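You operate a simulated robot arm through the tools that you are given. There is no shell and no other tool. Be economical: measure what you need, move in short steps, check, and stop when the job is done.

The job below is to be done with a simulated two-armed robot. You get a single attempt, and the scene is never put back.

## Task
Take the mouse and leave it on the top of the brown sideboard. Put the yellow cup on top of the brown carton. Take the cleaning pad on the top of the black bench and put it away on the top of the grey desk. Fetch the grey foam block and set it on the top of the grey bench. Fetch the preamp and set it on the yellow rehearsal sign. Fetch the square pot and set it on the green mat. Take the grease tin from the top of the grey bench and put it on the green mat. Pull the paper drawer open. The order is free. Set down upright: yellow cup, grey foam block.

It is judged by the outcome, as a careful person would: the job done as asked, and still so three seconds after it is handed in. It fails if anything else is knocked over, pushed out of place, dropped, spilled or broken.

## Robot
Two 7-joint arms with two-finger parallel grippers on one trunk, on a base that drives. Base frame: it is fixed to the floor where the robot stands at the start and does not move with it; the origin is under the middle of the robot, x ahead of it, y to its left, z up; the surface under the hand at the start is at about z = 0.86. Units: m, degrees, N and s.
The left shoulder is at the start at [0.02, 0.113, 1.222], the right one opposite. With the tool pointing down near the work surface each hand reaches from about 0.22 to 0.6 m from the robot's upright axis, wherever it stands, measured 20 degrees to its own side. Places, roughly: carton (46x8x5 cm) [2.8, -2.6, 0.8]; cleaning pad (8x5x5 cm) [-1.2, 0.9, 0.8]; grease tin [3.75, -3, 0.75]; green mat (29x18 cm) [2.5, -2.44, 0.74]; grey foam block (5x5x8 cm) [4.3, -4.3, 0.7]; mouse (7x11x4 cm) [0.5, 0.1, 0.5]; paper drawer [-5.1, -2.8, 0.8]; preamp [4, -4.75, 0.75]; rehearsal sign [4.25, -4.5, 0.75]; square pot [3.5, -5, 0.75]; top of the brown sideboard [0.1, 0.5, 0.9]; top of the grey bench [2.7, -2.4, 0.7]; top of the grey desk [-1.6, -6.5, 0.7]; yellow cup (7x6x10 cm) [0.1, 0.3, 0.9]. Payload 1.57 kg a hand.
The TCP of each hand is the grasp point between the finger pads, 0.03 m short of the fingertips. In the tool frame z runs along the fingers and y along their closing line. Largest opening 0.08 m; finger width 0.017, thickness 0.012; the body of the gripper, 0.04 by 0.082 m, starts 0.08 m behind the TCP.
Orientation is that of the tool frame in the base frame, as a unit quaternion [x, y, z, w]. With the fingers straight down and closing along the base's y, the tool's x points along the base's -x, its y along +y and its z along -z.

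## Interface
- The arms move only by the tool apply_moves. It takes "left_steps", "right_steps" or both (then of equal length, played together; a hand with none holds still); each is a list that holds one entry, the list of rows, each a list of 7 numbers: the turn, a rotation vector about the tool's x, y, z in rad, then the shift along the tool's x, y, z in m, then the gripper command, from -1 (shut) to 1 (fully open), values between in proportion. In form: [[[rx, ry, rz, x, y, z, gripper], ...]]. A call has 1 to 8 rows; each row shifts and turns the commanded pose from where the row before left it, along the tool's axes as they then stand. A row lasts 0.2 s, in which the tool goes at most 0.05 m and 8.6 degrees; a call with a longer step from one row to the next is refused whole, and so is a gripper value outside its range. Where a pose cannot be reached the arm comes as near as it can. A force on the tool above 40 N (or 10 N above the force at the start of the call, whichever is more), or a blocked arm, ends the call early, and 0.2 s more pass. The fingers move at their own pace (about 0.045 m/s each) and stop on an object; they squeeze with about 27 N. The grip force told is the motor's: it shows also when the fingers shut on nothing. Time passes only in rows, and 0.2 s behind the last, so rows that do not move let the fingers close. It gives the time, the measured TCP pose, the force on the tool (base axes), the opening and the grip force at its end, in the units of the frame above (readings bear some noise), with the torque about the TCP (base axes, N m) and any sound that the robot's microphone picked up.
- Cameras (640 x 400 px; columns grow to the right, rows downward): "scene" is now at [0.0838, 0.0427, 1.34]; the picture's right is [0.49, -0.87, 0.00], its down [-0.56, -0.32, -0.76] and it looks along [0.66, 0.38, -0.64] (base axes); focal length 214 px, centre (320, 200). "left" rides on the left gripper at [0.072, 0.007, -0.122] in its tool frame; the picture's right is [-0.09, 1.00, 0.00], its down [-0.84, -0.08, -0.54] and it looks along [-0.54, -0.05, 0.84] (tool axes); focal length 238 px, centre (320, 200). "right" rides on the right gripper at [0.072, -0.006, -0.122] in its tool frame; the picture's right is [0.09, 1.00, 0.00], its down [-0.84, 0.08, -0.54] and it looks along [-0.54, 0.05, 0.84] (tool axes); focal length 238 px, centre (320, 200). There is no depth. A picture from a camera that has moved, and an enlarged one, comes with that camera's place and axes in the base frame and with its lens.
- capture(camera): a new picture of that camera. No time passes.
- raise_lower(by): slides the trunk up (or, below 0, down) by that many m; the arms and the scene camera ride with it, the base frame stays. It gives what a move gives, with no picture.
- base_move(legs): drives the robot by 1 to 6 legs, each [ahead, left, turn to the left] in m, m and degrees, along the robot's own axes; the way and the turn of a leg run together, so that a leg with both is an arc; at most 1.5 m and 180 degrees a leg. The arms and the cameras ride along, it lands a little off, and it stops where it bumps. It gives what a move gives.
- head_to(pan, tilt): turns the head with the scene camera to pan (to the left, within 80 degrees either way) and tilt (down, from -29 to 69), counted from straight ahead of the robot. It gives what a move gives.
- inspect(camera, box): a new picture of the part [left, top, right, bottom] of that camera's present view, enlarged. No time passes.
- job_done(): hands the job in; it is judged then, once.

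Work in short steps. Places have to be worked out from the pictures, the camera data and where the tool is seen: move nearer, look again, correct. Check each grasp and each placing, and mend what went wrong. You have 217 turns and 212 pictures in all, those below and enlarged ones among them. Open the grippers and draw the arms clear of the work before you hand the job in, unless the task says otherwise; then end with one line.

The tools are called after "Emit:" as name(argument=value, ...) on one line, values as JSON. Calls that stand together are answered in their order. apply_moves: Moves the arms, as the interface text tells. Its arguments: {"type":"object","properties":{"left_steps":{"type":"array","items":{"type":"array","items":{"type":"array","items":{"type":"number"}}}},"right_steps":{"type":"array","items":{"type":"array","items":{"type":"array","items":{"type":"number"}}}}},"required":[]} The other tools are called the same way: raise_lower (by) slides the trunk up or down; base_move (legs) drives the base; head_to (pan, tilt) turns the head that bears the scene camera; capture (camera) takes a picture; inspect (camera, box) takes an enlarged picture of a part of a camera's view; job_done () hands the job in.

At the start:

```text
time_s: 0.0
left_eef_pos: [0.1935, 0.2792, 1.1736]
left_tool_rot: [-0.002, 1.0, 0.0, 0.002]
left_contact_force: [0.3, -0.2, -0.9]
left_moment: [0.02, 0.02, 0.0]
left_width: 0.0799
left_gripper_force: 0.0
right_eef_pos: [0.3928, 0.0756, 1.0969]
right_tool_rot: [-0.001, 1.0, 0.0, 0.0]
right_contact_force: [0.4, 0.2, 0.3]
right_moment: [-0.01, 0.02, 0.01]
right_width: 0.0802
right_gripper_force: 0.1
trunk travel left (down, up): [-0.275, 0.295]
robot x, y, heading: [-0.0009, -0.0014, -0.2]
head pan, tilt: [29.7, 40.1]
```

scene: 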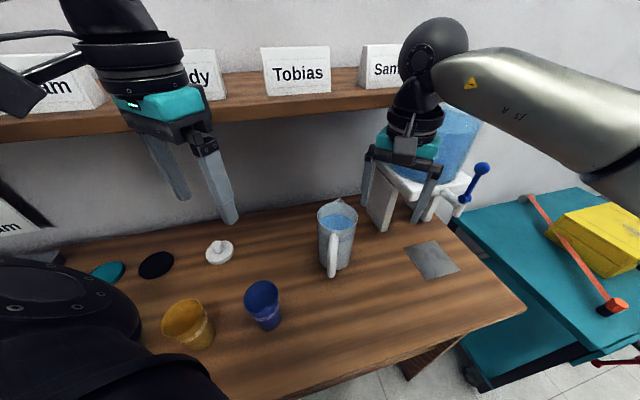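
right: 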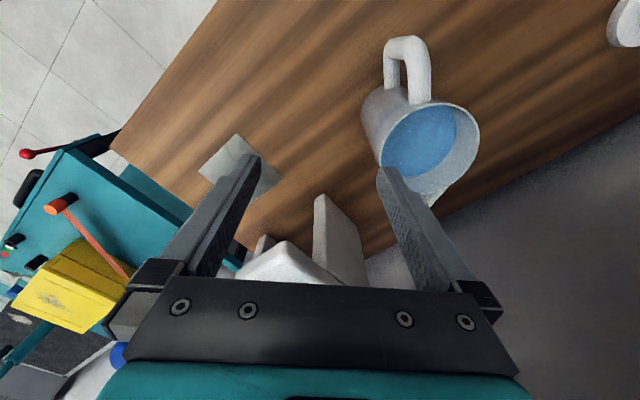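
left: 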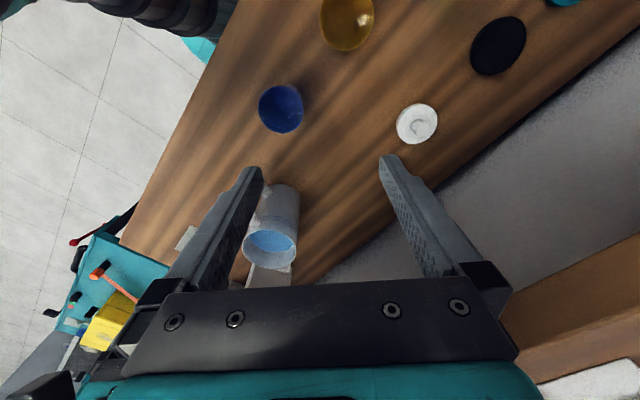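

I see the brown sideboard with the yellow and blue cups, and a teal cart to the right. I'll look around with the head first to find the mouse and the layout.

Emit:
head_to(pan=0, tilt=45)

Emit:
capture(camera="scene")

Emit:
head_to(pan=-60, tilt=20)

Emit:
capture(camera="scene")

Emit:
head_to(pan=75, tilt=35)

Emit:
capture(camera="scene")

```text
time_s: 0.9
left_eef_pos: [0.1951, 0.2785, 1.1725]
left_tool_rot: [-0.002, 1.0, -0.001, 0.001]
left_contact_force: [-1.0, 0.6, -0.6]
left_moment: [0.01, 0.01, 0.0]
left_width: 0.08
left_gripper_force: 0.1
right_eef_pos: [0.3925, 0.076, 1.0959]
right_tool_rot: [-0.001, 1.0, 0.0, -0.001]
right_contact_force: [-0.7, -0.5, -0.3]
right_moment: [0.01, 0.0, 0.01]
right_width: 0.0802
right_gripper_force: 0.0
trunk travel left (down, up): [-0.275, 0.295]
robot x, y, heading: [-0.0029, -0.0025, 0.1]
head pan, tilt: [0.0, 45.0]
```

```text
208 pictures are left
camera scene: at [0.0913, 0.0008, 1.333], right [0.0, -1.0, 0.0], down [-0.71, 0.0, -0.71], along [0.71, 0.0, -0.71], focal length 214 px, centre (320, 200)
```

scene: 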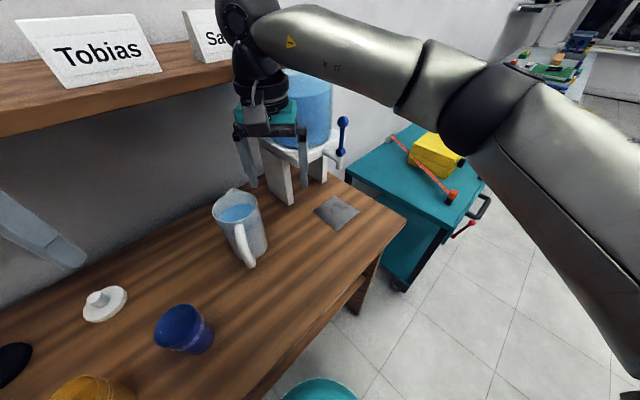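

```text
time_s: 2.2
left_eef_pos: [0.1935, 0.2791, 1.1728]
left_tool_rot: [-0.002, 1.0, -0.001, 0.001]
left_contact_force: [-0.4, 0.5, 0.2]
left_moment: [0.03, 0.01, 0.03]
left_width: 0.0802
left_gripper_force: 0.0
right_eef_pos: [0.3928, 0.0753, 1.0967]
right_tool_rot: [0.0, 1.0, 0.001, -0.001]
right_contact_force: [-0.8, -0.8, 0.6]
right_moment: [-0.04, 0.03, 0.01]
right_width: 0.0801
right_gripper_force: 0.0
trunk travel left (down, up): [-0.275, 0.295]
robot x, y, heading: [-0.0007, -0.003, 0.2]
head pan, tilt: [-60.0, 20.0]
```

```text
207 pictures are left
camera scene: at [0.0566, -0.0799, 1.3716], right [-0.87, -0.5, 0.0], down [-0.17, 0.3, -0.94], along [0.47, -0.81, -0.34], focal length 214 px, centre (320, 200)
```

scene: 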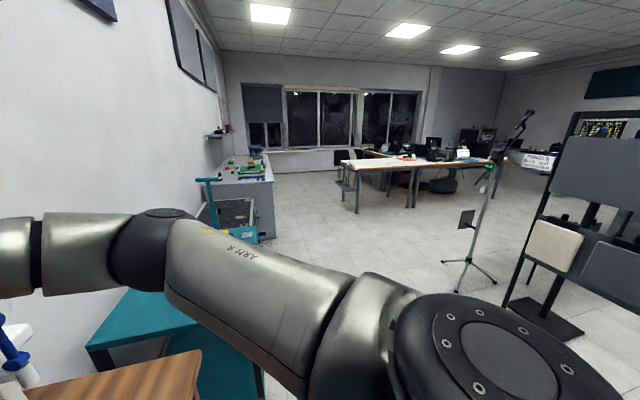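

```text
time_s: 4.4
left_eef_pos: [0.1927, 0.2781, 1.1733]
left_tool_rot: [-0.002, 1.0, -0.001, 0.0]
left_contact_force: [-0.2, 0.7, 0.8]
left_moment: [0.0, 0.01, 0.01]
left_width: 0.0798
left_gripper_force: 0.1
right_eef_pos: [0.3932, 0.0744, 1.096]
right_tool_rot: [0.001, 1.0, 0.0, 0.0]
right_contact_force: [-0.2, 0.1, -1.0]
right_moment: [0.01, -0.01, -0.01]
right_width: 0.0799
right_gripper_force: 0.1
trunk travel left (down, up): [-0.275, 0.295]
robot x, y, heading: [-0.004, 0.002, 0.2]
head pan, tilt: [75.0, 35.0]
```

```text
206 pictures are left
camera scene: at [0.0328, 0.0857, 1.3478], right [0.97, -0.26, 0.0], down [-0.15, -0.55, -0.82], along [0.21, 0.79, -0.57], focal length 214 px, centre (320, 200)
```

scene: 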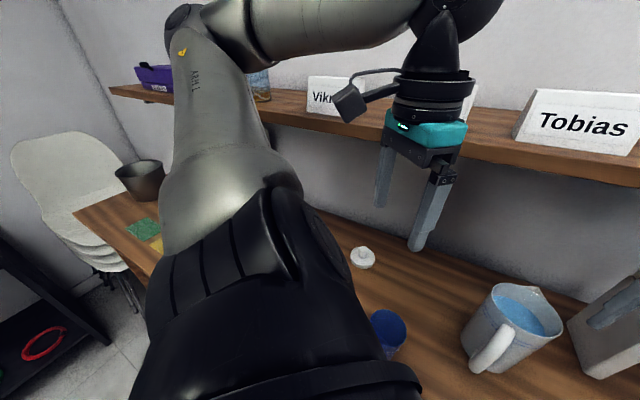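

The sideboard runs at about 45° to me, so its front faces (-x,-y), and the mouse is probably on a lower shelf. I'll raise the trunk to clear everything, back away from the front and turn to face it.

Emit:
raise_lower(by=0.12)

Emit:
base_move(legs=[[-0.45, -0.45, 0], [0, 0, 43]])

Emit:
head_to(pan=0, tilt=40)

Emit:
capture(camera="scene")

```text
time_s: 5.9
left_eef_pos: [0.1935, 0.2782, 1.2931]
left_tool_rot: [-0.002, 1.0, -0.001, 0.0]
left_contact_force: [-0.3, 0.3, 0.0]
left_moment: [0.02, -0.02, 0.02]
left_width: 0.0799
left_gripper_force: 0.0
right_eef_pos: [0.3935, 0.0758, 1.2162]
right_tool_rot: [0.0, 1.0, 0.0, 0.0]
right_contact_force: [0.6, -0.1, 0.7]
right_moment: [0.01, 0.02, -0.03]
right_width: 0.08
right_gripper_force: 0.0
trunk travel left (down, up): [-0.395, 0.175]
robot x, y, heading: [0.0013, -0.001, 0.2]
head pan, tilt: [75.0, 35.0]
```

```text
time_s: 11.4
left_eef_pos: [-0.4892, -0.114, 1.2932]
left_tool_rot: [-0.367, 0.93, 0.0, 0.001]
left_contact_force: [0.2, 0.2, -0.2]
left_moment: [0.0, 0.0, -0.03]
left_width: 0.0799
left_gripper_force: 0.1
right_eef_pos: [-0.2046, -0.1261, 1.2166]
right_tool_rot: [-0.365, 0.931, 0.0, 0.001]
right_contact_force: [0.1, 0.6, 0.2]
right_moment: [0.0, 0.02, -0.01]
right_width: 0.0801
right_gripper_force: 0.0
trunk travel left (down, up): [-0.395, 0.175]
robot x, y, heading: [-0.4403, -0.4506, 42.7]
head pan, tilt: [75.0, 35.0]
```

```text
time_s: 12.9
left_eef_pos: [-0.4891, -0.1124, 1.2933]
left_tool_rot: [-0.366, 0.93, 0.0, 0.001]
left_contact_force: [-0.1, -0.2, 0.7]
left_moment: [0.03, -0.01, -0.02]
left_width: 0.0803
left_gripper_force: 0.0
right_eef_pos: [-0.2037, -0.1259, 1.2156]
right_tool_rot: [-0.365, 0.931, 0.0, 0.0]
right_contact_force: [0.8, 0.1, 0.5]
right_moment: [-0.04, -0.01, 0.0]
right_width: 0.0799
right_gripper_force: 0.0
trunk travel left (down, up): [-0.395, 0.175]
robot x, y, heading: [-0.4441, -0.4476, 43.0]
head pan, tilt: [0.0, 40.0]
```

```text
205 pictures are left
camera scene: at [-0.3724, -0.3837, 1.4602], right [0.68, -0.73, 0.0], down [-0.47, -0.44, -0.77], along [0.56, 0.52, -0.64], focal length 214 px, centre (320, 200)
```

scene: 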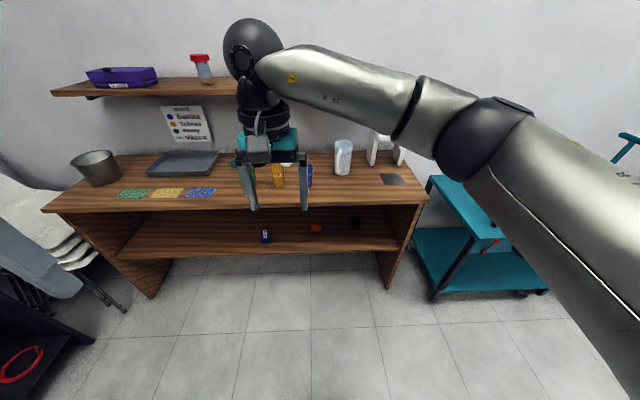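

The lower shelf holds three small things. I'll zoom in to see which one is the mouse and lower the trunk for a better look underneath.

Emit:
raise_lower(by=-0.39)

Emit:
head_to(pan=-5, tilt=28)

Emit:
capture(camera="scene")

Emit:
inspect(camera="scene", box=[220, 150, 480, 310])

```text
time_s: 16.6
left_eef_pos: [-0.4897, -0.1128, 0.9033]
left_tool_rot: [-0.366, 0.931, -0.001, 0.001]
left_contact_force: [0.7, -0.4, 0.2]
left_moment: [0.04, -0.03, -0.01]
left_width: 0.0799
left_gripper_force: 0.2
right_eef_pos: [-0.2052, -0.1264, 0.8268]
right_tool_rot: [-0.365, 0.931, 0.0, 0.001]
right_contact_force: [0.5, 0.4, 0.9]
right_moment: [0.0, 0.01, -0.03]
right_width: 0.0801
right_gripper_force: 0.0
trunk travel left (down, up): [-0.005, 0.565]
robot x, y, heading: [-0.4406, -0.4464, 42.7]
head pan, tilt: [0.0, 40.0]
```

```text
time_s: 17.4
left_eef_pos: [-0.489, -0.1123, 0.9029]
left_tool_rot: [-0.366, 0.931, -0.001, 0.001]
left_contact_force: [0.8, 0.8, 1.1]
left_moment: [0.02, -0.02, 0.02]
left_width: 0.08
left_gripper_force: 0.0
right_eef_pos: [-0.2058, -0.1266, 0.8268]
right_tool_rot: [-0.365, 0.931, 0.0, -0.001]
right_contact_force: [0.8, -0.5, 0.9]
right_moment: [-0.02, 0.03, -0.02]
right_width: 0.0803
right_gripper_force: 0.1
trunk travel left (down, up): [-0.005, 0.565]
robot x, y, heading: [-0.4405, -0.4519, 43.1]
head pan, tilt: [-5.0, 28.0]
```

```text
204 pictures are left
camera scene: at [-0.3627, -0.3856, 1.0887], right [0.61, -0.79, 0.0], down [-0.37, -0.29, -0.88], along [0.7, 0.54, -0.47], focal length 214 px, centre (320, 200)
```

scene: 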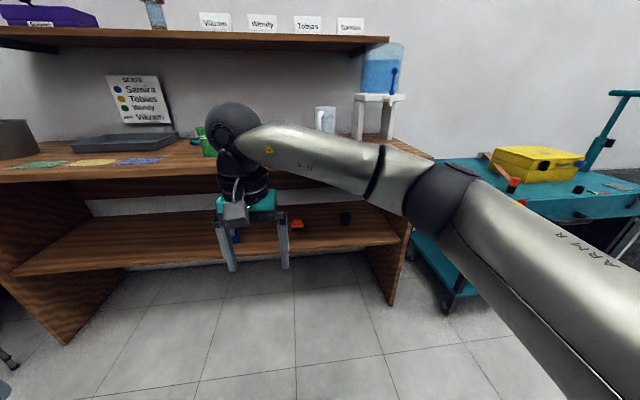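

```text
2.46 times, centred on (350, 230) of scene
camera zoom: at [-0.3627, -0.3856, 1.0887], right [0.61, -0.79, 0.0], down [-0.37, -0.29, -0.88], along [0.7, 0.54, -0.47], focal length 528 px, centre (246, 126)
```

zoom: 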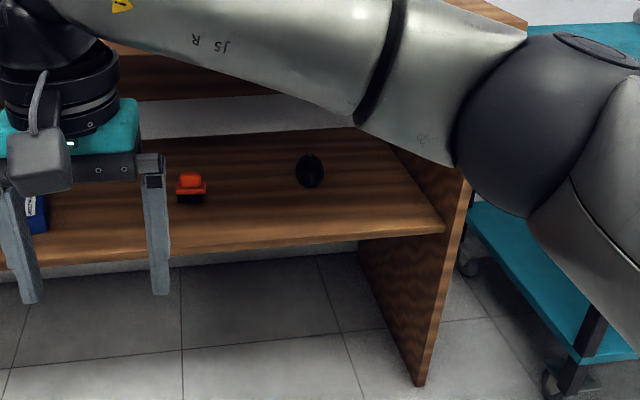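

The black object right of centre on the lower shelf (about [0.5, 0.1, 0.46]) is the mouse. I'll lower the right hand in front of the sideboard and pitch it to 45° so it can reach in under the top.

Emit:
apply_moves(right_steps=[[[0, 0, 0, 0.01, -0.036, 0.03, 1], [0, 0, 0, 0.01, -0.036, 0.03, 1], [0, 0, 0, 0.01, -0.036, 0.03, 1], [0, 0, 0, 0.01, -0.036, 0.03, 1], [0, 0, 0, 0.01, -0.036, 0.03, 1], [0, 0, 0, 0.01, -0.036, 0.03, 1], [0, 0, 0, 0.01, -0.036, 0.03, 1]]])

Emit:
apply_moves(right_steps=[[[0, -0.13, 0, 0, 0, 0, 1], [0, -0.13, 0, 0, 0, 0, 1], [0, -0.13, 0, 0, 0, 0, 1], [0, -0.13, 0, 0, 0, 0, 1], [0, -0.13, 0, 0, 0, 0, 1], [0, -0.13, 0, 0, 0, 0, 1]]])

Emit:
capture(camera="scene")

Emit:
capture(camera="right")

```text
time_s: 19.0
left_eef_pos: [-0.4897, -0.1127, 0.9029]
left_tool_rot: [-0.366, 0.93, 0.0, 0.002]
left_contact_force: [0.6, 0.0, -1.2]
left_moment: [-0.05, 0.02, -0.01]
left_width: 0.0798
left_gripper_force: 0.0
right_eef_pos: [-0.0858, -0.3578, 0.6159]
right_tool_rot: [-0.366, 0.931, 0.0, 0.001]
right_contact_force: [-0.3, 0.6, 0.2]
right_moment: [-0.02, 0.01, 0.01]
right_width: 0.0802
right_gripper_force: 0.1
trunk travel left (down, up): [-0.005, 0.565]
robot x, y, heading: [-0.4395, -0.4508, 42.9]
head pan, tilt: [-5.0, 28.0]
```

```text
time_s: 20.4
left_eef_pos: [-0.4895, -0.1142, 0.903]
left_tool_rot: [-0.366, 0.93, 0.0, 0.001]
left_contact_force: [-0.4, -0.7, -0.4]
left_moment: [0.0, -0.01, 0.02]
left_width: 0.08
left_gripper_force: 0.0
right_eef_pos: [-0.0854, -0.3592, 0.6164]
right_tool_rot: [-0.349, 0.892, 0.105, 0.269]
right_contact_force: [0.1, 0.0, 0.2]
right_moment: [0.0, -0.03, 0.02]
right_width: 0.0801
right_gripper_force: 0.0
right hand out of reach, approached as far as the arm can: row 5, 6
trunk travel left (down, up): [-0.005, 0.565]
robot x, y, heading: [-0.4401, -0.4522, 42.7]
head pan, tilt: [-5.0, 28.0]
```

```text
202 pictures are left
camera scene: at [-0.3626, -0.3856, 1.0888], right [0.61, -0.79, 0.0], down [-0.37, -0.29, -0.88], along [0.7, 0.54, -0.47], focal length 214 px, centre (320, 200)
```

scene: 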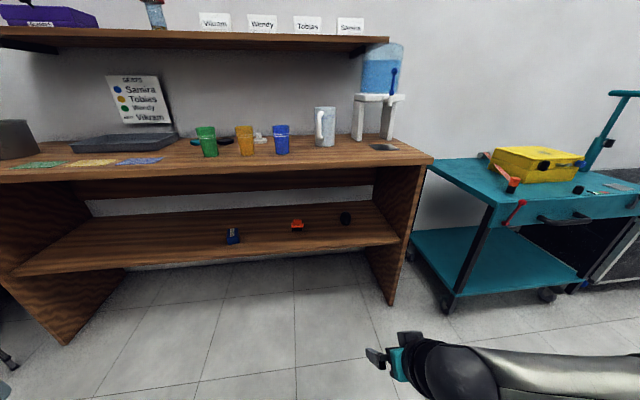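

```text
201 pictures are left
camera right: at [-0.1753, -0.4513, 0.6784], right [-0.73, 0.68, -0.05], down [0.24, 0.33, 0.91], along [0.64, 0.66, -0.4], focal length 238 px, centre (320, 200)
```

right: 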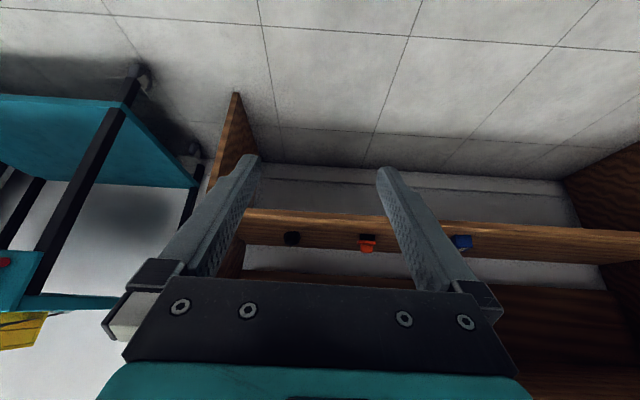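

The view is clear, with green, yellow and blue cups on top. I'll extend the right hand forward and then check its pitch.

Emit:
apply_moves(right_steps=[[[0, 0, 0, -0.03, 0, 0.03, 1], [0, 0, 0, -0.03, 0, 0.03, 1], [0, 0, 0, -0.03, 0, 0.03, 1], [0, 0, 0, -0.03, 0, 0.03, 1]]])

```text
time_s: 21.4
left_eef_pos: [-0.489, -0.1126, 0.9028]
left_tool_rot: [-0.366, 0.93, -0.001, 0.001]
left_contact_force: [-0.1, 0.5, -1.1]
left_moment: [0.04, -0.01, 0.02]
left_width: 0.0801
left_gripper_force: 0.1
right_eef_pos: [0.0387, -0.2438, 0.5832]
right_tool_rot: [-0.35, 0.891, 0.105, 0.269]
right_contact_force: [0.5, 0.4, -0.3]
right_moment: [-0.02, -0.02, 0.01]
right_width: 0.0796
right_gripper_force: 0.1
trunk travel left (down, up): [-0.005, 0.565]
robot x, y, heading: [-0.4424, -0.4554, 42.9]
head pan, tilt: [-5.0, 28.0]
```

The pitch is held at about 33°. I'll add the rest now that the hand is further out.

Emit:
apply_moves(right_steps=[[[0, -0.1, 0, 0, 0, 0, 1], [0, -0.1, 0, 0, 0, 0, 1], [0, -0.05, 0, 0, 0, 0, 1]]])

Emit:
base_move(legs=[[0.25, -0.04, 2]])

Emit:
capture(camera="right")

Emit:
capture(camera="scene")

```text
time_s: 22.2
left_eef_pos: [-0.4895, -0.1126, 0.9029]
left_tool_rot: [-0.366, 0.931, 0.0, 0.001]
left_contact_force: [0.2, -0.3, 0.2]
left_moment: [0.01, 0.01, 0.01]
left_width: 0.0798
left_gripper_force: 0.0
right_eef_pos: [0.0379, -0.2446, 0.5828]
right_tool_rot: [-0.341, 0.868, 0.132, 0.335]
right_contact_force: [0.1, -0.5, -0.6]
right_moment: [0.0, 0.02, 0.01]
right_width: 0.0799
right_gripper_force: 0.2
right hand out of reach, approached as far as the arm can: row 2
trunk travel left (down, up): [-0.005, 0.565]
robot x, y, heading: [-0.4394, -0.4495, 42.9]
head pan, tilt: [-5.0, 28.0]
```

```text
time_s: 24.0
left_eef_pos: [-0.2943, 0.0269, 0.9027]
left_tool_rot: [-0.383, 0.924, 0.0, 0.001]
left_contact_force: [0.2, 0.4, -0.4]
left_moment: [-0.01, -0.01, 0.01]
left_width: 0.0799
left_gripper_force: 0.0
right_eef_pos: [0.237, -0.0876, 0.5813]
right_tool_rot: [-0.356, 0.862, 0.137, 0.333]
right_contact_force: [-0.5, 0.8, 0.1]
right_moment: [-0.04, -0.01, -0.03]
right_width: 0.0802
right_gripper_force: 0.0
trunk travel left (down, up): [-0.005, 0.565]
robot x, y, heading: [-0.2312, -0.3079, 44.6]
head pan, tilt: [-5.0, 28.0]
```

```text
200 pictures are left
camera right: at [0.1441, -0.188, 0.6252], right [-0.75, 0.66, -0.06], down [0.13, 0.24, 0.96], along [0.65, 0.71, -0.26], focal length 238 px, centre (320, 200)
```

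right: 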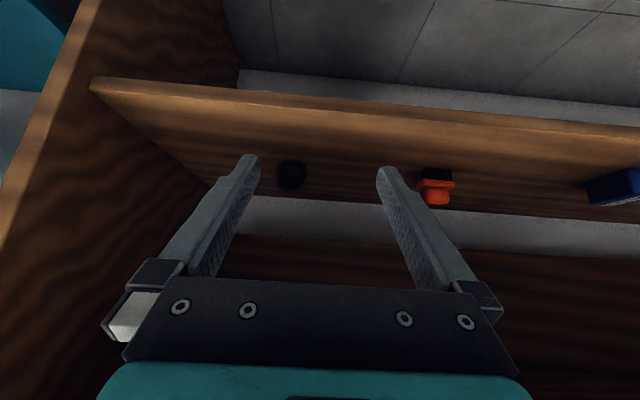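

```text
199 pictures are left
camera scene: at [-0.1583, -0.2406, 1.0887], right [0.64, -0.77, 0.0], down [-0.36, -0.3, -0.88], along [0.68, 0.56, -0.47], focal length 214 px, centre (320, 200)
```

scene: 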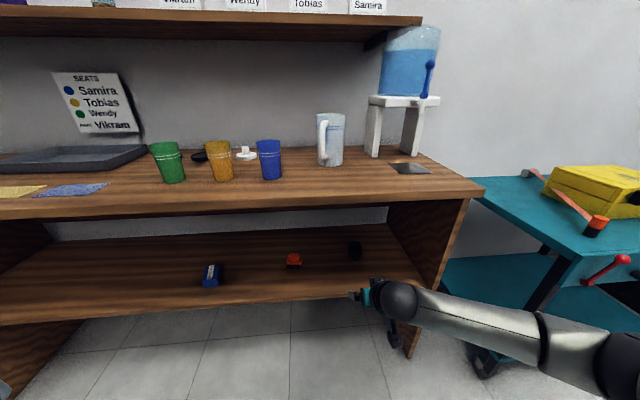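

Triangulating from both cameras puts the mouse at about (0.48, 0.09, 0.465) with the shelf near z 0.445. I'll move the base closer, line the hand up sideways and look again.

Emit:
base_move(legs=[[0.12, -0.044, 0]])

Emit:
capture(camera="right")

Emit:
capture(camera="scene")

```text
time_s: 25.3
left_eef_pos: [-0.1795, 0.0809, 0.9023]
left_tool_rot: [-0.383, 0.924, 0.0, 0.001]
left_contact_force: [0.0, -0.2, 0.2]
left_moment: [0.01, 0.01, -0.01]
left_width: 0.08
left_gripper_force: 0.1
right_eef_pos: [0.351, -0.0334, 0.5821]
right_tool_rot: [-0.357, 0.862, 0.137, 0.333]
right_contact_force: [0.0, 0.2, 0.4]
right_moment: [0.01, 0.0, -0.04]
right_width: 0.0805
right_gripper_force: 0.0
trunk travel left (down, up): [-0.005, 0.565]
robot x, y, heading: [-0.1196, -0.2543, 44.9]
head pan, tilt: [-5.0, 28.0]
```

```text
198 pictures are left
camera right: at [0.2594, -0.1344, 0.6252], right [-0.75, 0.66, -0.06], down [0.13, 0.24, 0.96], along [0.65, 0.71, -0.26], focal length 238 px, centre (320, 200)
```

right: 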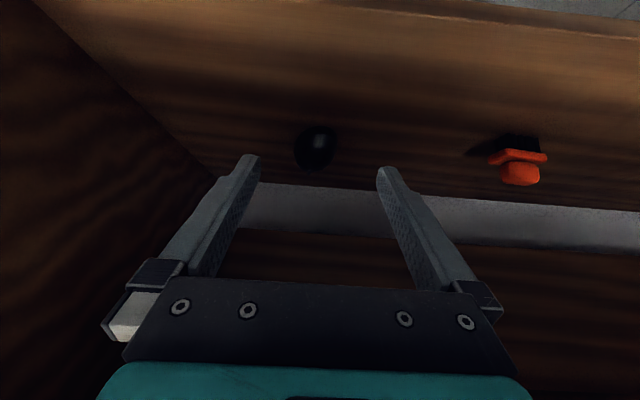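

```text
197 pictures are left
camera scene: at [-0.0428, -0.1874, 1.0887], right [0.64, -0.77, 0.0], down [-0.36, -0.3, -0.88], along [0.68, 0.57, -0.47], focal length 214 px, centre (320, 200)
```

scene: 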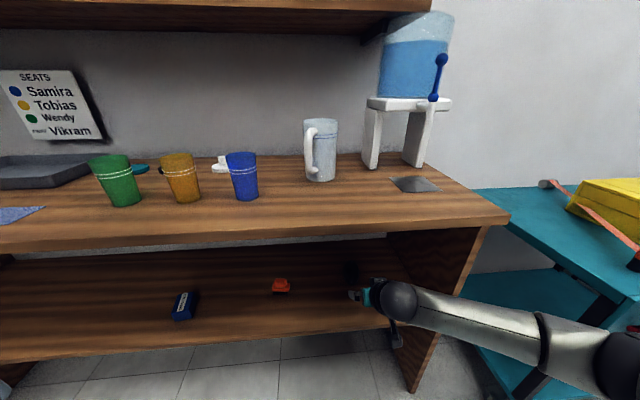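

The mouse is about 0.17 m ahead, nearly in line and 0.1 m lower. I'll zoom in to judge its orientation.

Emit:
inspect(camera="right", box=[250, 100, 400, 200])

```text
4.00 times, centred on (325, 150) of right
camera zoom: at [0.2594, -0.1344, 0.6252], right [-0.75, 0.66, -0.06], down [0.13, 0.24, 0.96], along [0.65, 0.71, -0.26], focal length 953 px, centre (300, 400)
```

zoom: 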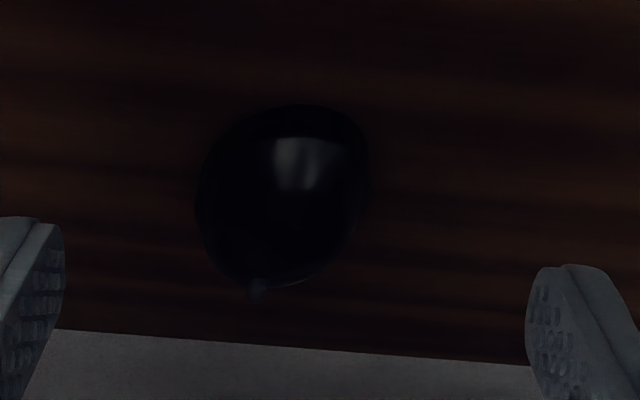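

The mouse's long axis points about 7° right of my heading, so I'll yaw the hand to match. Then I'll advance part-way and look again.

Emit:
apply_moves(right_steps=[[[0.08, 0, 0.089, 0, 0, 0, 1], [0, 0, 0, -0.0147, 0, 0.0335, 1], [0, 0, 0, -0.0147, 0, 0.0335, 1], [0, 0, 0, -0.0147, 0, 0.0335, 1]]])

Emit:
capture(camera="right")

Emit:
inspect(camera="right", box=[220, 60, 420, 200])

```text
time_s: 26.3
left_eef_pos: [-0.1777, 0.0798, 0.9036]
left_tool_rot: [-0.383, 0.924, 0.0, 0.001]
left_contact_force: [-0.4, -0.8, 1.0]
left_moment: [0.02, 0.01, 0.03]
left_width: 0.0798
left_gripper_force: 0.0
right_eef_pos: [0.432, 0.0285, 0.5372]
right_tool_rot: [-0.304, 0.882, 0.117, 0.34]
right_contact_force: [0.1, 0.2, -0.1]
right_moment: [0.02, 0.0, 0.0]
right_width: 0.0801
right_gripper_force: 0.1
trunk travel left (down, up): [-0.005, 0.565]
robot x, y, heading: [-0.1204, -0.253, 45.2]
head pan, tilt: [-5.0, 28.0]
```

```text
195 pictures are left
camera right: at [0.3276, -0.0611, 0.5794], right [-0.67, 0.74, -0.06], down [0.15, 0.22, 0.96], along [0.73, 0.63, -0.26], focal length 238 px, centre (320, 200)
```

right: 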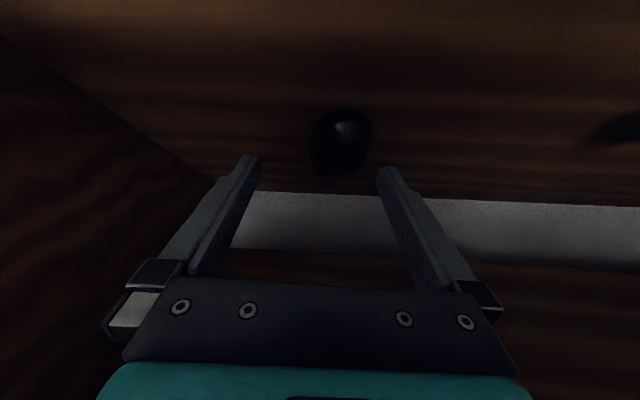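

```text
2.86 times, centred on (320, 130) of right
camera zoom: at [0.3276, -0.0611, 0.5794], right [-0.67, 0.74, -0.06], down [0.15, 0.22, 0.96], along [0.73, 0.63, -0.26], focal length 681 px, centre (320, 400)
```

zoom: 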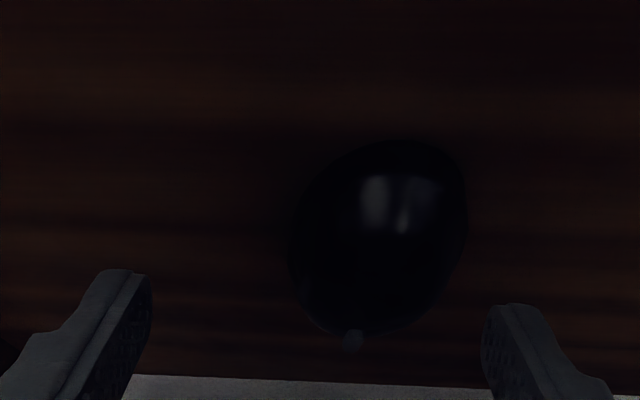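

The yaw now matches the mouse axis at about 38°. The mouse centre is 0.021 m left, 0.075 m ahead and 0.06 m below the TCP, so I'll shift and reach in with the fingers open.

Emit:
apply_moves(right_steps=[[[0, 0, 0, 0, 0.021, 0, 1], [0, 0, 0, -0.0054, 0, 0.0313, 1], [0, 0, 0, -0.0054, 0, 0.0313, 1]]])

Emit:
inspect(camera="right", box=[200, 60, 440, 220])

```text
time_s: 27.1
left_eef_pos: [-0.1785, 0.0808, 0.9032]
left_tool_rot: [-0.382, 0.924, 0.0, 0.002]
left_contact_force: [0.3, -0.3, 0.8]
left_moment: [0.02, 0.05, -0.02]
left_width: 0.08
left_gripper_force: 0.1
right_eef_pos: [0.4514, 0.0707, 0.5058]
right_tool_rot: [-0.303, 0.882, 0.117, 0.342]
right_contact_force: [0.2, 0.4, 0.0]
right_moment: [0.01, 0.02, -0.01]
right_width: 0.0801
right_gripper_force: 0.0
right hand out of reach, approached as far as the arm can: row 3
trunk travel left (down, up): [-0.005, 0.565]
robot x, y, heading: [-0.121, -0.252, 44.4]
head pan, tilt: [-5.0, 28.0]
```

```text
2.50 times, centred on (320, 140) of right
camera zoom: at [0.3474, -0.0189, 0.5468], right [-0.67, 0.74, -0.06], down [0.15, 0.22, 0.96], along [0.73, 0.63, -0.26], focal length 596 px, centre (320, 350)
```

zoom: 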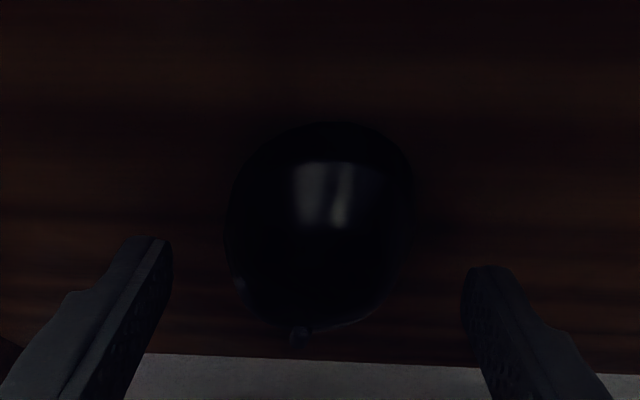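

The arm is at its reach limit, so the base has to come closer. I'll lift the hand a little first so the fingers clear the mouse, then drive ahead.

Emit:
apply_moves(right_steps=[[[0, 0, 0, -0.0134, 0, -0.0149, 1], [0, 0, 0, -0.0134, 0, -0.0149, 1]]])

Emit:
base_move(legs=[[0.08, 0, 0]])

Emit:
inspect(camera="right", box=[200, 60, 440, 220])

Emit:
capture(camera="scene")

```text
time_s: 27.7
left_eef_pos: [-0.1796, 0.0809, 0.9036]
left_tool_rot: [-0.382, 0.924, -0.001, 0.001]
left_contact_force: [0.8, -0.1, -0.5]
left_moment: [-0.03, 0.0, 0.01]
left_width: 0.0798
left_gripper_force: 0.1
right_eef_pos: [0.4505, 0.0698, 0.5449]
right_tool_rot: [-0.303, 0.882, 0.117, 0.341]
right_contact_force: [-0.4, -0.5, 0.4]
right_moment: [-0.01, -0.01, -0.01]
right_width: 0.0798
right_gripper_force: 0.1
trunk travel left (down, up): [-0.005, 0.565]
robot x, y, heading: [-0.1167, -0.2519, 44.7]
head pan, tilt: [-5.0, 28.0]
```

```text
time_s: 28.7
left_eef_pos: [-0.1227, 0.1366, 0.9042]
left_tool_rot: [-0.382, 0.924, 0.0, 0.001]
left_contact_force: [-0.9, -0.7, 0.2]
left_moment: [0.0, -0.01, 0.0]
left_width: 0.0799
left_gripper_force: 0.1
right_eef_pos: [0.5079, 0.1248, 0.5449]
right_tool_rot: [-0.303, 0.882, 0.117, 0.34]
right_contact_force: [0.1, -0.2, 0.8]
right_moment: [0.02, 0.01, 0.0]
right_width: 0.0802
right_gripper_force: 0.1
trunk travel left (down, up): [-0.005, 0.565]
robot x, y, heading: [-0.0627, -0.1941, 44.9]
head pan, tilt: [-5.0, 28.0]
```

```text
2.50 times, centred on (320, 140) of right
camera zoom: at [0.4035, 0.0363, 0.5873], right [-0.67, 0.74, -0.06], down [0.15, 0.22, 0.96], along [0.73, 0.63, -0.26], focal length 596 px, centre (320, 350)
```

zoom: 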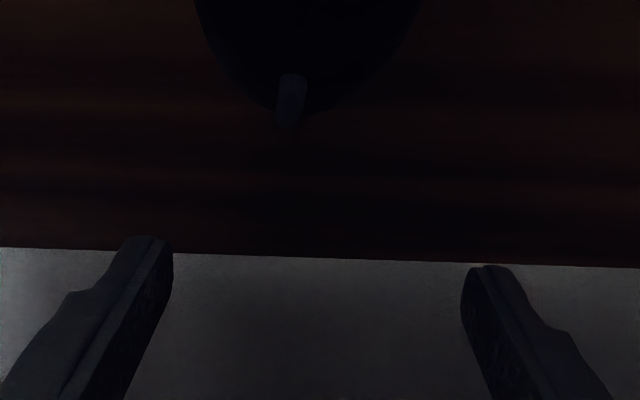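

```text
191 pictures are left
camera scene: at [0.0136, -0.1315, 1.0887], right [0.64, -0.77, 0.0], down [-0.36, -0.3, -0.88], along [0.68, 0.56, -0.47], focal length 214 px, centre (320, 200)
```

scene: 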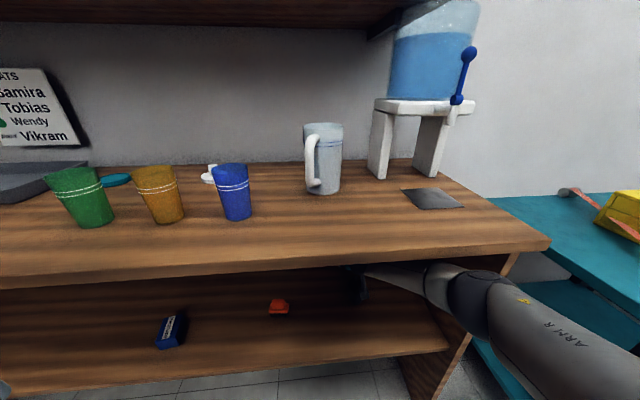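

The mouse's far end with its cable stub is at (0.538, 0.133), so its centre is about (0.49, 0.097). I'll shift 1 cm right, back slightly and part-way down, then check the straddle.

Emit:
apply_moves(right_steps=[[[0, 0, 0, 0.0253, -0.01, -0.0228, 1], [0, 0, 0, 0.02, 0, 0.022, 1]]])

Emit:
inspect(camera="right", box=[200, 60, 440, 220])

```text
time_s: 29.3
left_eef_pos: [-0.1218, 0.1355, 0.9025]
left_tool_rot: [-0.382, 0.924, -0.001, 0.001]
left_contact_force: [-0.4, 0.0, -0.2]
left_moment: [-0.01, 0.01, 0.01]
left_width: 0.08
left_gripper_force: 0.2
right_eef_pos: [0.4869, 0.0972, 0.5146]
right_tool_rot: [-0.303, 0.883, 0.117, 0.34]
right_contact_force: [-0.1, -0.1, 0.5]
right_moment: [-0.01, -0.01, 0.0]
right_width: 0.08
right_gripper_force: 0.1
trunk travel left (down, up): [-0.005, 0.565]
robot x, y, heading: [-0.062, -0.1992, 44.5]
head pan, tilt: [-5.0, 28.0]
```

```text
2.50 times, centred on (320, 140) of right
camera zoom: at [0.3831, 0.0078, 0.5578], right [-0.67, 0.74, -0.06], down [0.15, 0.22, 0.96], along [0.73, 0.63, -0.26], focal length 596 px, centre (320, 350)
```

zoom: 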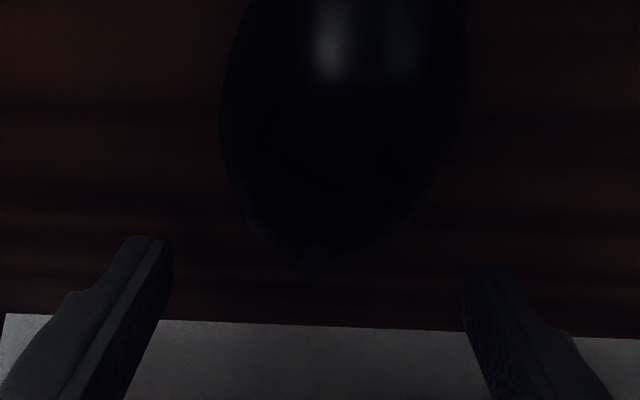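

The alignment check along the tool plane comes out centred. I'll go straight down 0.036 m and close the fingers.

Emit:
apply_moves(right_steps=[[[0, 0, 0, 0.0127, 0, 0.0141, 1], [0, 0, 0, 0.0114, 0, 0.0126, 1], [0, 0, 0, 0, 0, 0, -1], [0, 0, 0, 0, 0, 0, -1], [0, 0, 0, 0, 0, 0, -1]]])

Emit:
inspect(camera="right", box=[200, 60, 440, 220])

```text
time_s: 30.5
left_eef_pos: [-0.1222, 0.1372, 0.9033]
left_tool_rot: [-0.382, 0.924, -0.001, 0.001]
left_contact_force: [-0.4, -0.1, 0.1]
left_moment: [-0.01, 0.0, -0.01]
left_width: 0.0801
left_gripper_force: 0.0
right_eef_pos: [0.487, 0.098, 0.4794]
right_tool_rot: [-0.302, 0.883, 0.116, 0.34]
right_contact_force: [-0.4, 0.7, 0.9]
right_moment: [0.02, -0.02, 0.0]
right_width: 0.0608
right_gripper_force: 27.3
trunk travel left (down, up): [-0.005, 0.565]
robot x, y, heading: [-0.0639, -0.1976, 44.5]
head pan, tilt: [-5.0, 28.0]
```

```text
2.50 times, centred on (320, 140) of right
camera zoom: at [0.3823, 0.0079, 0.5214], right [-0.67, 0.74, -0.06], down [0.15, 0.22, 0.96], along [0.73, 0.63, -0.26], focal length 596 px, centre (320, 350)
```

zoom: 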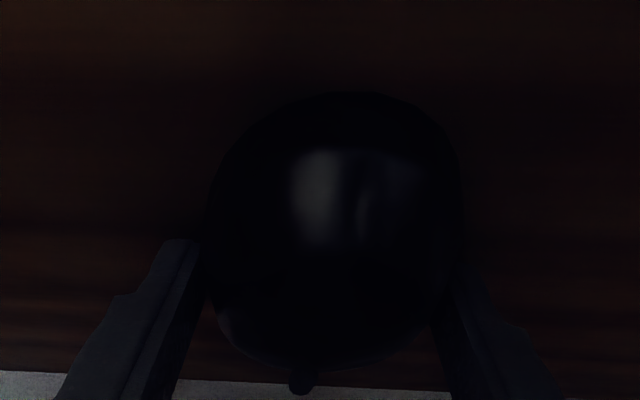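

I have a grip at 61 mm opening and 27 N. I'll lift and check it holds.

Emit:
apply_moves(right_steps=[[[0, 0, 0, -0.0134, 0, -0.0149, -1], [0, 0, 0, -0.0134, 0, -0.0149, -1], [0, 0, 0, -0.0134, 0, -0.0149, -1]]])

Emit:
base_move(legs=[[-0.45, 0, 0]])

Emit:
capture(camera="right")

```text
time_s: 31.3
left_eef_pos: [-0.1226, 0.1365, 0.9027]
left_tool_rot: [-0.382, 0.924, -0.001, 0.002]
left_contact_force: [-0.4, -0.8, 0.0]
left_moment: [0.04, 0.0, 0.03]
left_width: 0.0799
left_gripper_force: 0.0
right_eef_pos: [0.4865, 0.0972, 0.5393]
right_tool_rot: [-0.303, 0.883, 0.116, 0.34]
right_contact_force: [0.7, 0.1, -0.1]
right_moment: [0.01, -0.03, 0.01]
right_width: 0.0
right_gripper_force: 21.8
trunk travel left (down, up): [-0.005, 0.565]
robot x, y, heading: [-0.0651, -0.1952, 44.8]
head pan, tilt: [-5.0, 28.0]
```

```text
time_s: 34.1
left_eef_pos: [-0.4419, -0.1814, 0.9039]
left_tool_rot: [-0.383, 0.924, -0.001, 0.002]
left_contact_force: [0.2, 0.6, 0.1]
left_moment: [0.01, -0.05, 0.01]
left_width: 0.08
left_gripper_force: 0.1
right_eef_pos: [0.1657, -0.2204, 0.5385]
right_tool_rot: [-0.304, 0.882, 0.117, 0.341]
right_contact_force: [0.4, -0.2, -0.3]
right_moment: [0.02, 0.03, 0.0]
right_width: 0.0
right_gripper_force: 21.1
trunk travel left (down, up): [-0.005, 0.565]
robot x, y, heading: [-0.3854, -0.5185, 44.8]
head pan, tilt: [-5.0, 28.0]
```

```text
188 pictures are left
camera right: at [0.0618, -0.3096, 0.5815], right [-0.67, 0.74, -0.06], down [0.15, 0.22, 0.96], along [0.73, 0.63, -0.26], focal length 238 px, centre (320, 200)
```

right: 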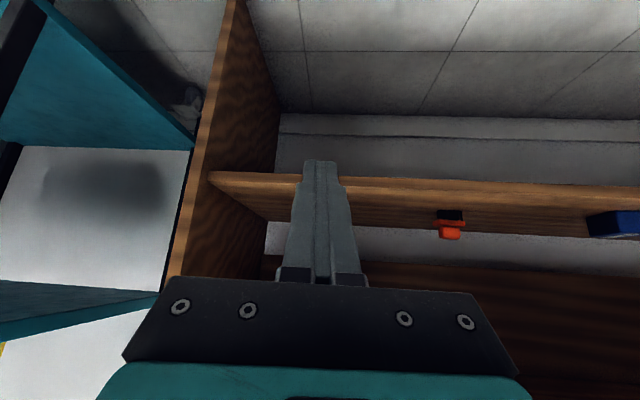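

The mouse slipped out as I lifted, because the grip was too high on its dome. I'll check where it is now.

Emit:
apply_moves(right_steps=[[[0, 0, 0, 0, 0, 0, 1], [0, 0, 0, 0, 0, 0, 1], [0, 0, 0, 0, 0, 0, 1]]])

Emit:
inspect(camera="scene", box=[240, 140, 480, 300])

Emit:
inspect(camera="right", box=[220, 120, 420, 260])

```text
time_s: 34.9
left_eef_pos: [-0.4418, -0.1811, 0.903]
left_tool_rot: [-0.382, 0.924, 0.0, 0.001]
left_contact_force: [0.3, -0.3, 0.6]
left_moment: [-0.03, -0.03, -0.01]
left_width: 0.0799
left_gripper_force: 0.0
right_eef_pos: [0.1663, -0.2192, 0.5387]
right_tool_rot: [-0.304, 0.882, 0.117, 0.34]
right_contact_force: [-0.2, -0.2, 0.2]
right_moment: [0.02, 0.01, 0.0]
right_width: 0.0676
right_gripper_force: 0.2
trunk travel left (down, up): [-0.005, 0.565]
robot x, y, heading: [-0.3832, -0.519, 44.9]
head pan, tilt: [-5.0, 28.0]
```

```text
2.50 times, centred on (360, 220) of scene
camera zoom: at [-0.3067, -0.4493, 1.0888], right [0.64, -0.77, 0.0], down [-0.36, -0.3, -0.88], along [0.68, 0.57, -0.47], focal length 536 px, centre (220, 150)
```

zoom: 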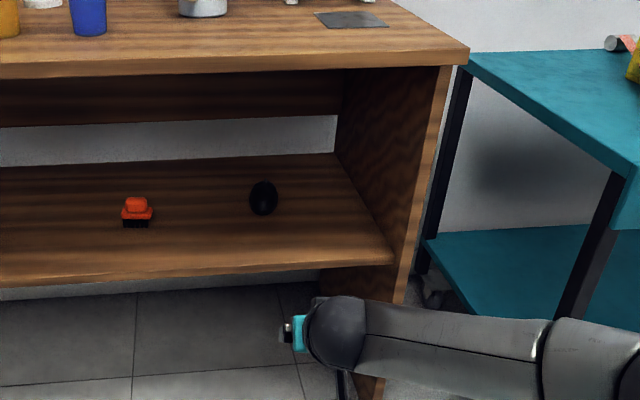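

```text
2.86 times, centred on (320, 190) of right
camera zoom: at [0.0617, -0.3096, 0.5815], right [-0.67, 0.74, -0.06], down [0.15, 0.22, 0.96], along [0.73, 0.63, -0.26], focal length 681 px, centre (320, 229)
```

zoom: 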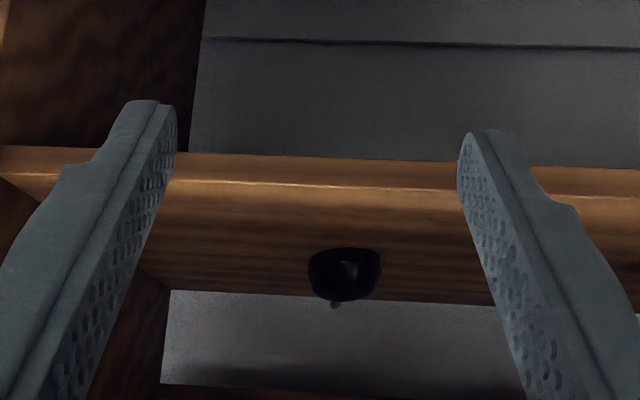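

The mouse is still upright on the shelf, and it's widest near its base. I'll drive back in, grip lower and further back, and probe the height gently.

Emit:
base_move(legs=[[0.43, 0, 0]])

Emit:
inspect(camera="right", box=[200, 60, 440, 220])

```text
time_s: 37.5
left_eef_pos: [-0.1333, 0.1227, 0.9029]
left_tool_rot: [-0.38, 0.925, -0.001, 0.001]
left_contact_force: [-0.1, -0.6, -0.2]
left_moment: [0.01, 0.0, 0.0]
left_width: 0.0799
left_gripper_force: 0.0
right_eef_pos: [0.4745, 0.0823, 0.5389]
right_tool_rot: [-0.302, 0.883, 0.116, 0.341]
right_contact_force: [-0.1, -0.2, 0.3]
right_moment: [0.01, -0.03, 0.0]
right_width: 0.0799
right_gripper_force: 0.0
trunk travel left (down, up): [-0.005, 0.565]
robot x, y, heading: [-0.0759, -0.2132, 44.7]
head pan, tilt: [-5.0, 28.0]
```

```text
2.50 times, centred on (320, 140) of right
camera zoom: at [0.3703, -0.0076, 0.5815], right [-0.66, 0.75, -0.06], down [0.16, 0.22, 0.96], along [0.73, 0.63, -0.26], focal length 596 px, centre (320, 350)
```

zoom: 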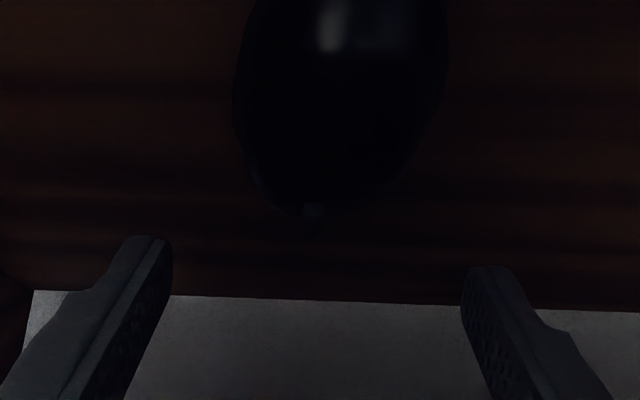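

The mouse hasn't moved and the hand is laterally centred. I'll go straight down to z≈0.48, which puts the fingers further back on the mouse than last time.

Emit:
apply_moves(right_steps=[[[0, 0, 0, 0.0184, -0.001, 0.026, 1], [0, 0, 0, 0.0184, -0.001, 0.026, 1], [0, 0, 0, 0.0034, 0, 0.0037, 1]]])

Emit:
apply_moves(right_steps=[[[0, 0, 0, 0.002, 0, 0.0022, 1]]])

Emit:
apply_moves(right_steps=[[[0, 0, 0, 0.002, 0, 0.0022, 1]]])

Emit:
inspect(camera="right", box=[200, 60, 440, 220])

```text
time_s: 38.3
left_eef_pos: [-0.1362, 0.1215, 0.904]
left_tool_rot: [-0.38, 0.925, 0.0, 0.002]
left_contact_force: [-0.3, -0.3, 0.2]
left_moment: [-0.02, 0.01, 0.01]
left_width: 0.0803
left_gripper_force: 0.0
right_eef_pos: [0.4829, 0.0852, 0.4775]
right_tool_rot: [-0.301, 0.881, 0.117, 0.344]
right_contact_force: [-18.6, -17.7, 26.4]
right_moment: [-0.42, 0.18, -0.16]
right_width: 0.0789
right_gripper_force: 0.0
trunk travel left (down, up): [-0.005, 0.565]
robot x, y, heading: [-0.0783, -0.2137, 44.6]
head pan, tilt: [-5.0, 28.0]
stopped in row 3 (right hand): the force on the tool passed its limit at 50 N (the readings are from after the stop); the commanded pose is now the measured one
```

```text
time_s: 38.6
left_eef_pos: [-0.1371, 0.1209, 0.9047]
left_tool_rot: [-0.382, 0.924, -0.001, 0.003]
left_contact_force: [-0.6, -0.2, -0.3]
left_moment: [-0.05, 0.01, 0.0]
left_width: 0.0796
left_gripper_force: 0.1
right_eef_pos: [0.4828, 0.0857, 0.4779]
right_tool_rot: [-0.3, 0.881, 0.119, 0.346]
right_contact_force: [-20.5, -13.1, 25.6]
right_moment: [-1.01, -0.44, -1.12]
right_width: 0.079
right_gripper_force: 0.0
trunk travel left (down, up): [-0.005, 0.565]
robot x, y, heading: [-0.0807, -0.2114, 44.3]
head pan, tilt: [-5.0, 28.0]
stopped in row 1 (right hand): the force on the tool passed its limit at 52 N (the readings are from after the stop); the commanded pose is now the measured one
```

```text
time_s: 39.0
left_eef_pos: [-0.137, 0.1224, 0.904]
left_tool_rot: [-0.381, 0.925, -0.002, 0.002]
left_contact_force: [0.8, -1.0, 0.1]
left_moment: [-0.02, 0.0, 0.0]
left_width: 0.08
left_gripper_force: 0.1
right_eef_pos: [0.4825, 0.0866, 0.4782]
right_tool_rot: [-0.299, 0.881, 0.119, 0.346]
right_contact_force: [-19.0, -13.9, 26.2]
right_moment: [-1.01, -0.39, -1.08]
right_width: 0.0798
right_gripper_force: 0.1
trunk travel left (down, up): [-0.005, 0.565]
robot x, y, heading: [-0.0795, -0.2115, 44.4]
head pan, tilt: [-5.0, 28.0]
stopped in row 1 (right hand): the force on the tool passed its limit at 51 N (the readings are from after the stop); the commanded pose is now the measured one
```

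```text
2.50 times, centred on (320, 140) of right
camera zoom: at [0.3777, -0.0017, 0.5187], right [-0.66, 0.75, -0.06], down [0.15, 0.21, 0.97], along [0.74, 0.63, -0.25], focal length 596 px, centre (320, 350)
```

zoom: 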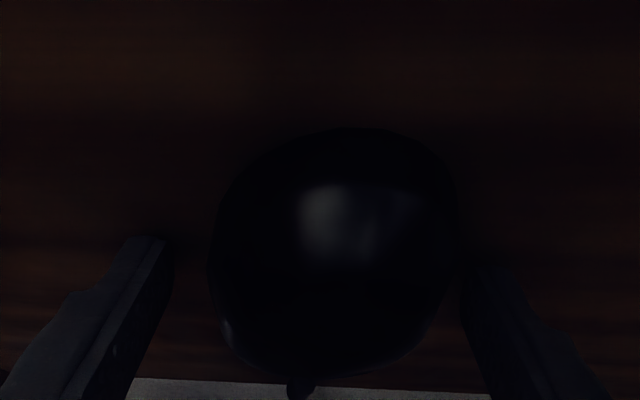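

The fingertips already touch the shelf at z≈0.478, so the only change left is further back. I'll back off the contact, shift 1.5 cm rearward on the wider part, close and look.

Emit:
apply_moves(right_steps=[[[0, 0, 0, -0.0015, 0, -0.0017, 1], [0, 0, 0, 0.011, 0, -0.01, 1], [0, 0, 0, 0, 0, 0, -1], [0, 0, 0, 0, 0, 0, -1], [0, 0, 0, 0, 0, 0, -1]]])

Emit:
inspect(camera="right", box=[200, 60, 440, 220])

```text
time_s: 40.2
left_eef_pos: [-0.1352, 0.1221, 0.9035]
left_tool_rot: [-0.381, 0.925, -0.001, 0.001]
left_contact_force: [0.0, 0.0, -0.5]
left_moment: [0.0, 0.0, 0.01]
left_width: 0.08
left_gripper_force: 0.1
right_eef_pos: [0.4739, 0.0773, 0.4774]
right_tool_rot: [-0.3, 0.882, 0.117, 0.345]
right_contact_force: [4.6, -4.2, 10.4]
right_moment: [-0.06, -0.24, -0.09]
right_width: 0.0606
right_gripper_force: 26.5
trunk travel left (down, up): [-0.005, 0.565]
robot x, y, heading: [-0.0797, -0.2134, 44.6]
head pan, tilt: [-5.0, 28.0]
```

```text
2.50 times, centred on (320, 140) of right
camera zoom: at [0.3683, -0.0115, 0.5191], right [-0.66, 0.75, -0.06], down [0.15, 0.21, 0.97], along [0.74, 0.63, -0.25], focal length 596 px, centre (320, 350)
```

zoom: 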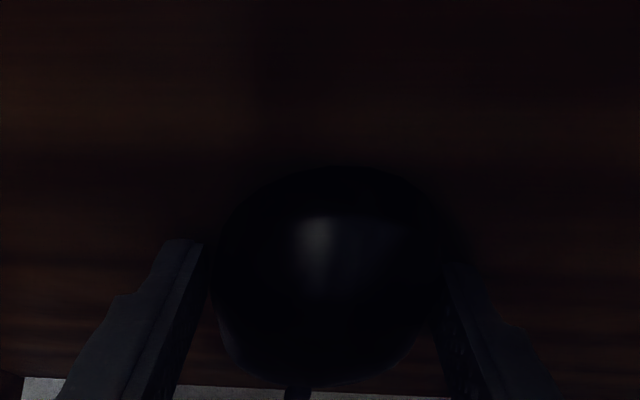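

It's closed on the wider part at 60.6 mm. I'll lift slowly by 1 cm and check the width.

Emit:
apply_moves(right_steps=[[[0, 0, 0, -0.0017, 0, -0.0019, -1], [0, 0, 0, -0.0017, 0, -0.0019, -1], [0, 0, 0, -0.0017, 0, -0.0019, -1], [0, 0, 0, -0.0017, 0, -0.0019, -1], [0, 0, 0, -0.0017, 0, -0.0019, -1]]])

Emit:
inspect(camera="right", box=[200, 60, 440, 220])

```text
time_s: 41.4
left_eef_pos: [-0.1342, 0.1238, 0.9031]
left_tool_rot: [-0.38, 0.925, -0.001, 0.0]
left_contact_force: [-0.3, -0.2, 0.2]
left_moment: [0.0, -0.02, 0.0]
left_width: 0.0802
left_gripper_force: 0.0
right_eef_pos: [0.4708, 0.0775, 0.4905]
right_tool_rot: [-0.3, 0.882, 0.118, 0.344]
right_contact_force: [-0.4, 0.3, -0.9]
right_moment: [0.0, 0.05, -0.02]
right_width: 0.0604
right_gripper_force: 27.1
trunk travel left (down, up): [-0.005, 0.565]
robot x, y, heading: [-0.0753, -0.2092, 44.3]
head pan, tilt: [-5.0, 28.0]
```

```text
2.50 times, centred on (320, 140) of right
camera zoom: at [0.3672, -0.0113, 0.5307], right [-0.66, 0.75, -0.06], down [0.15, 0.21, 0.97], along [0.73, 0.63, -0.25], focal length 596 px, centre (320, 350)
```

zoom: 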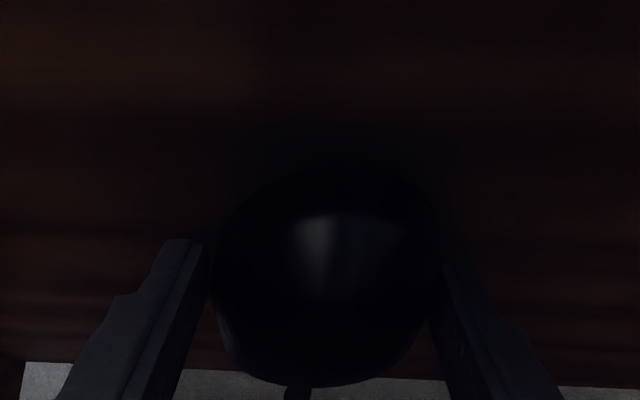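

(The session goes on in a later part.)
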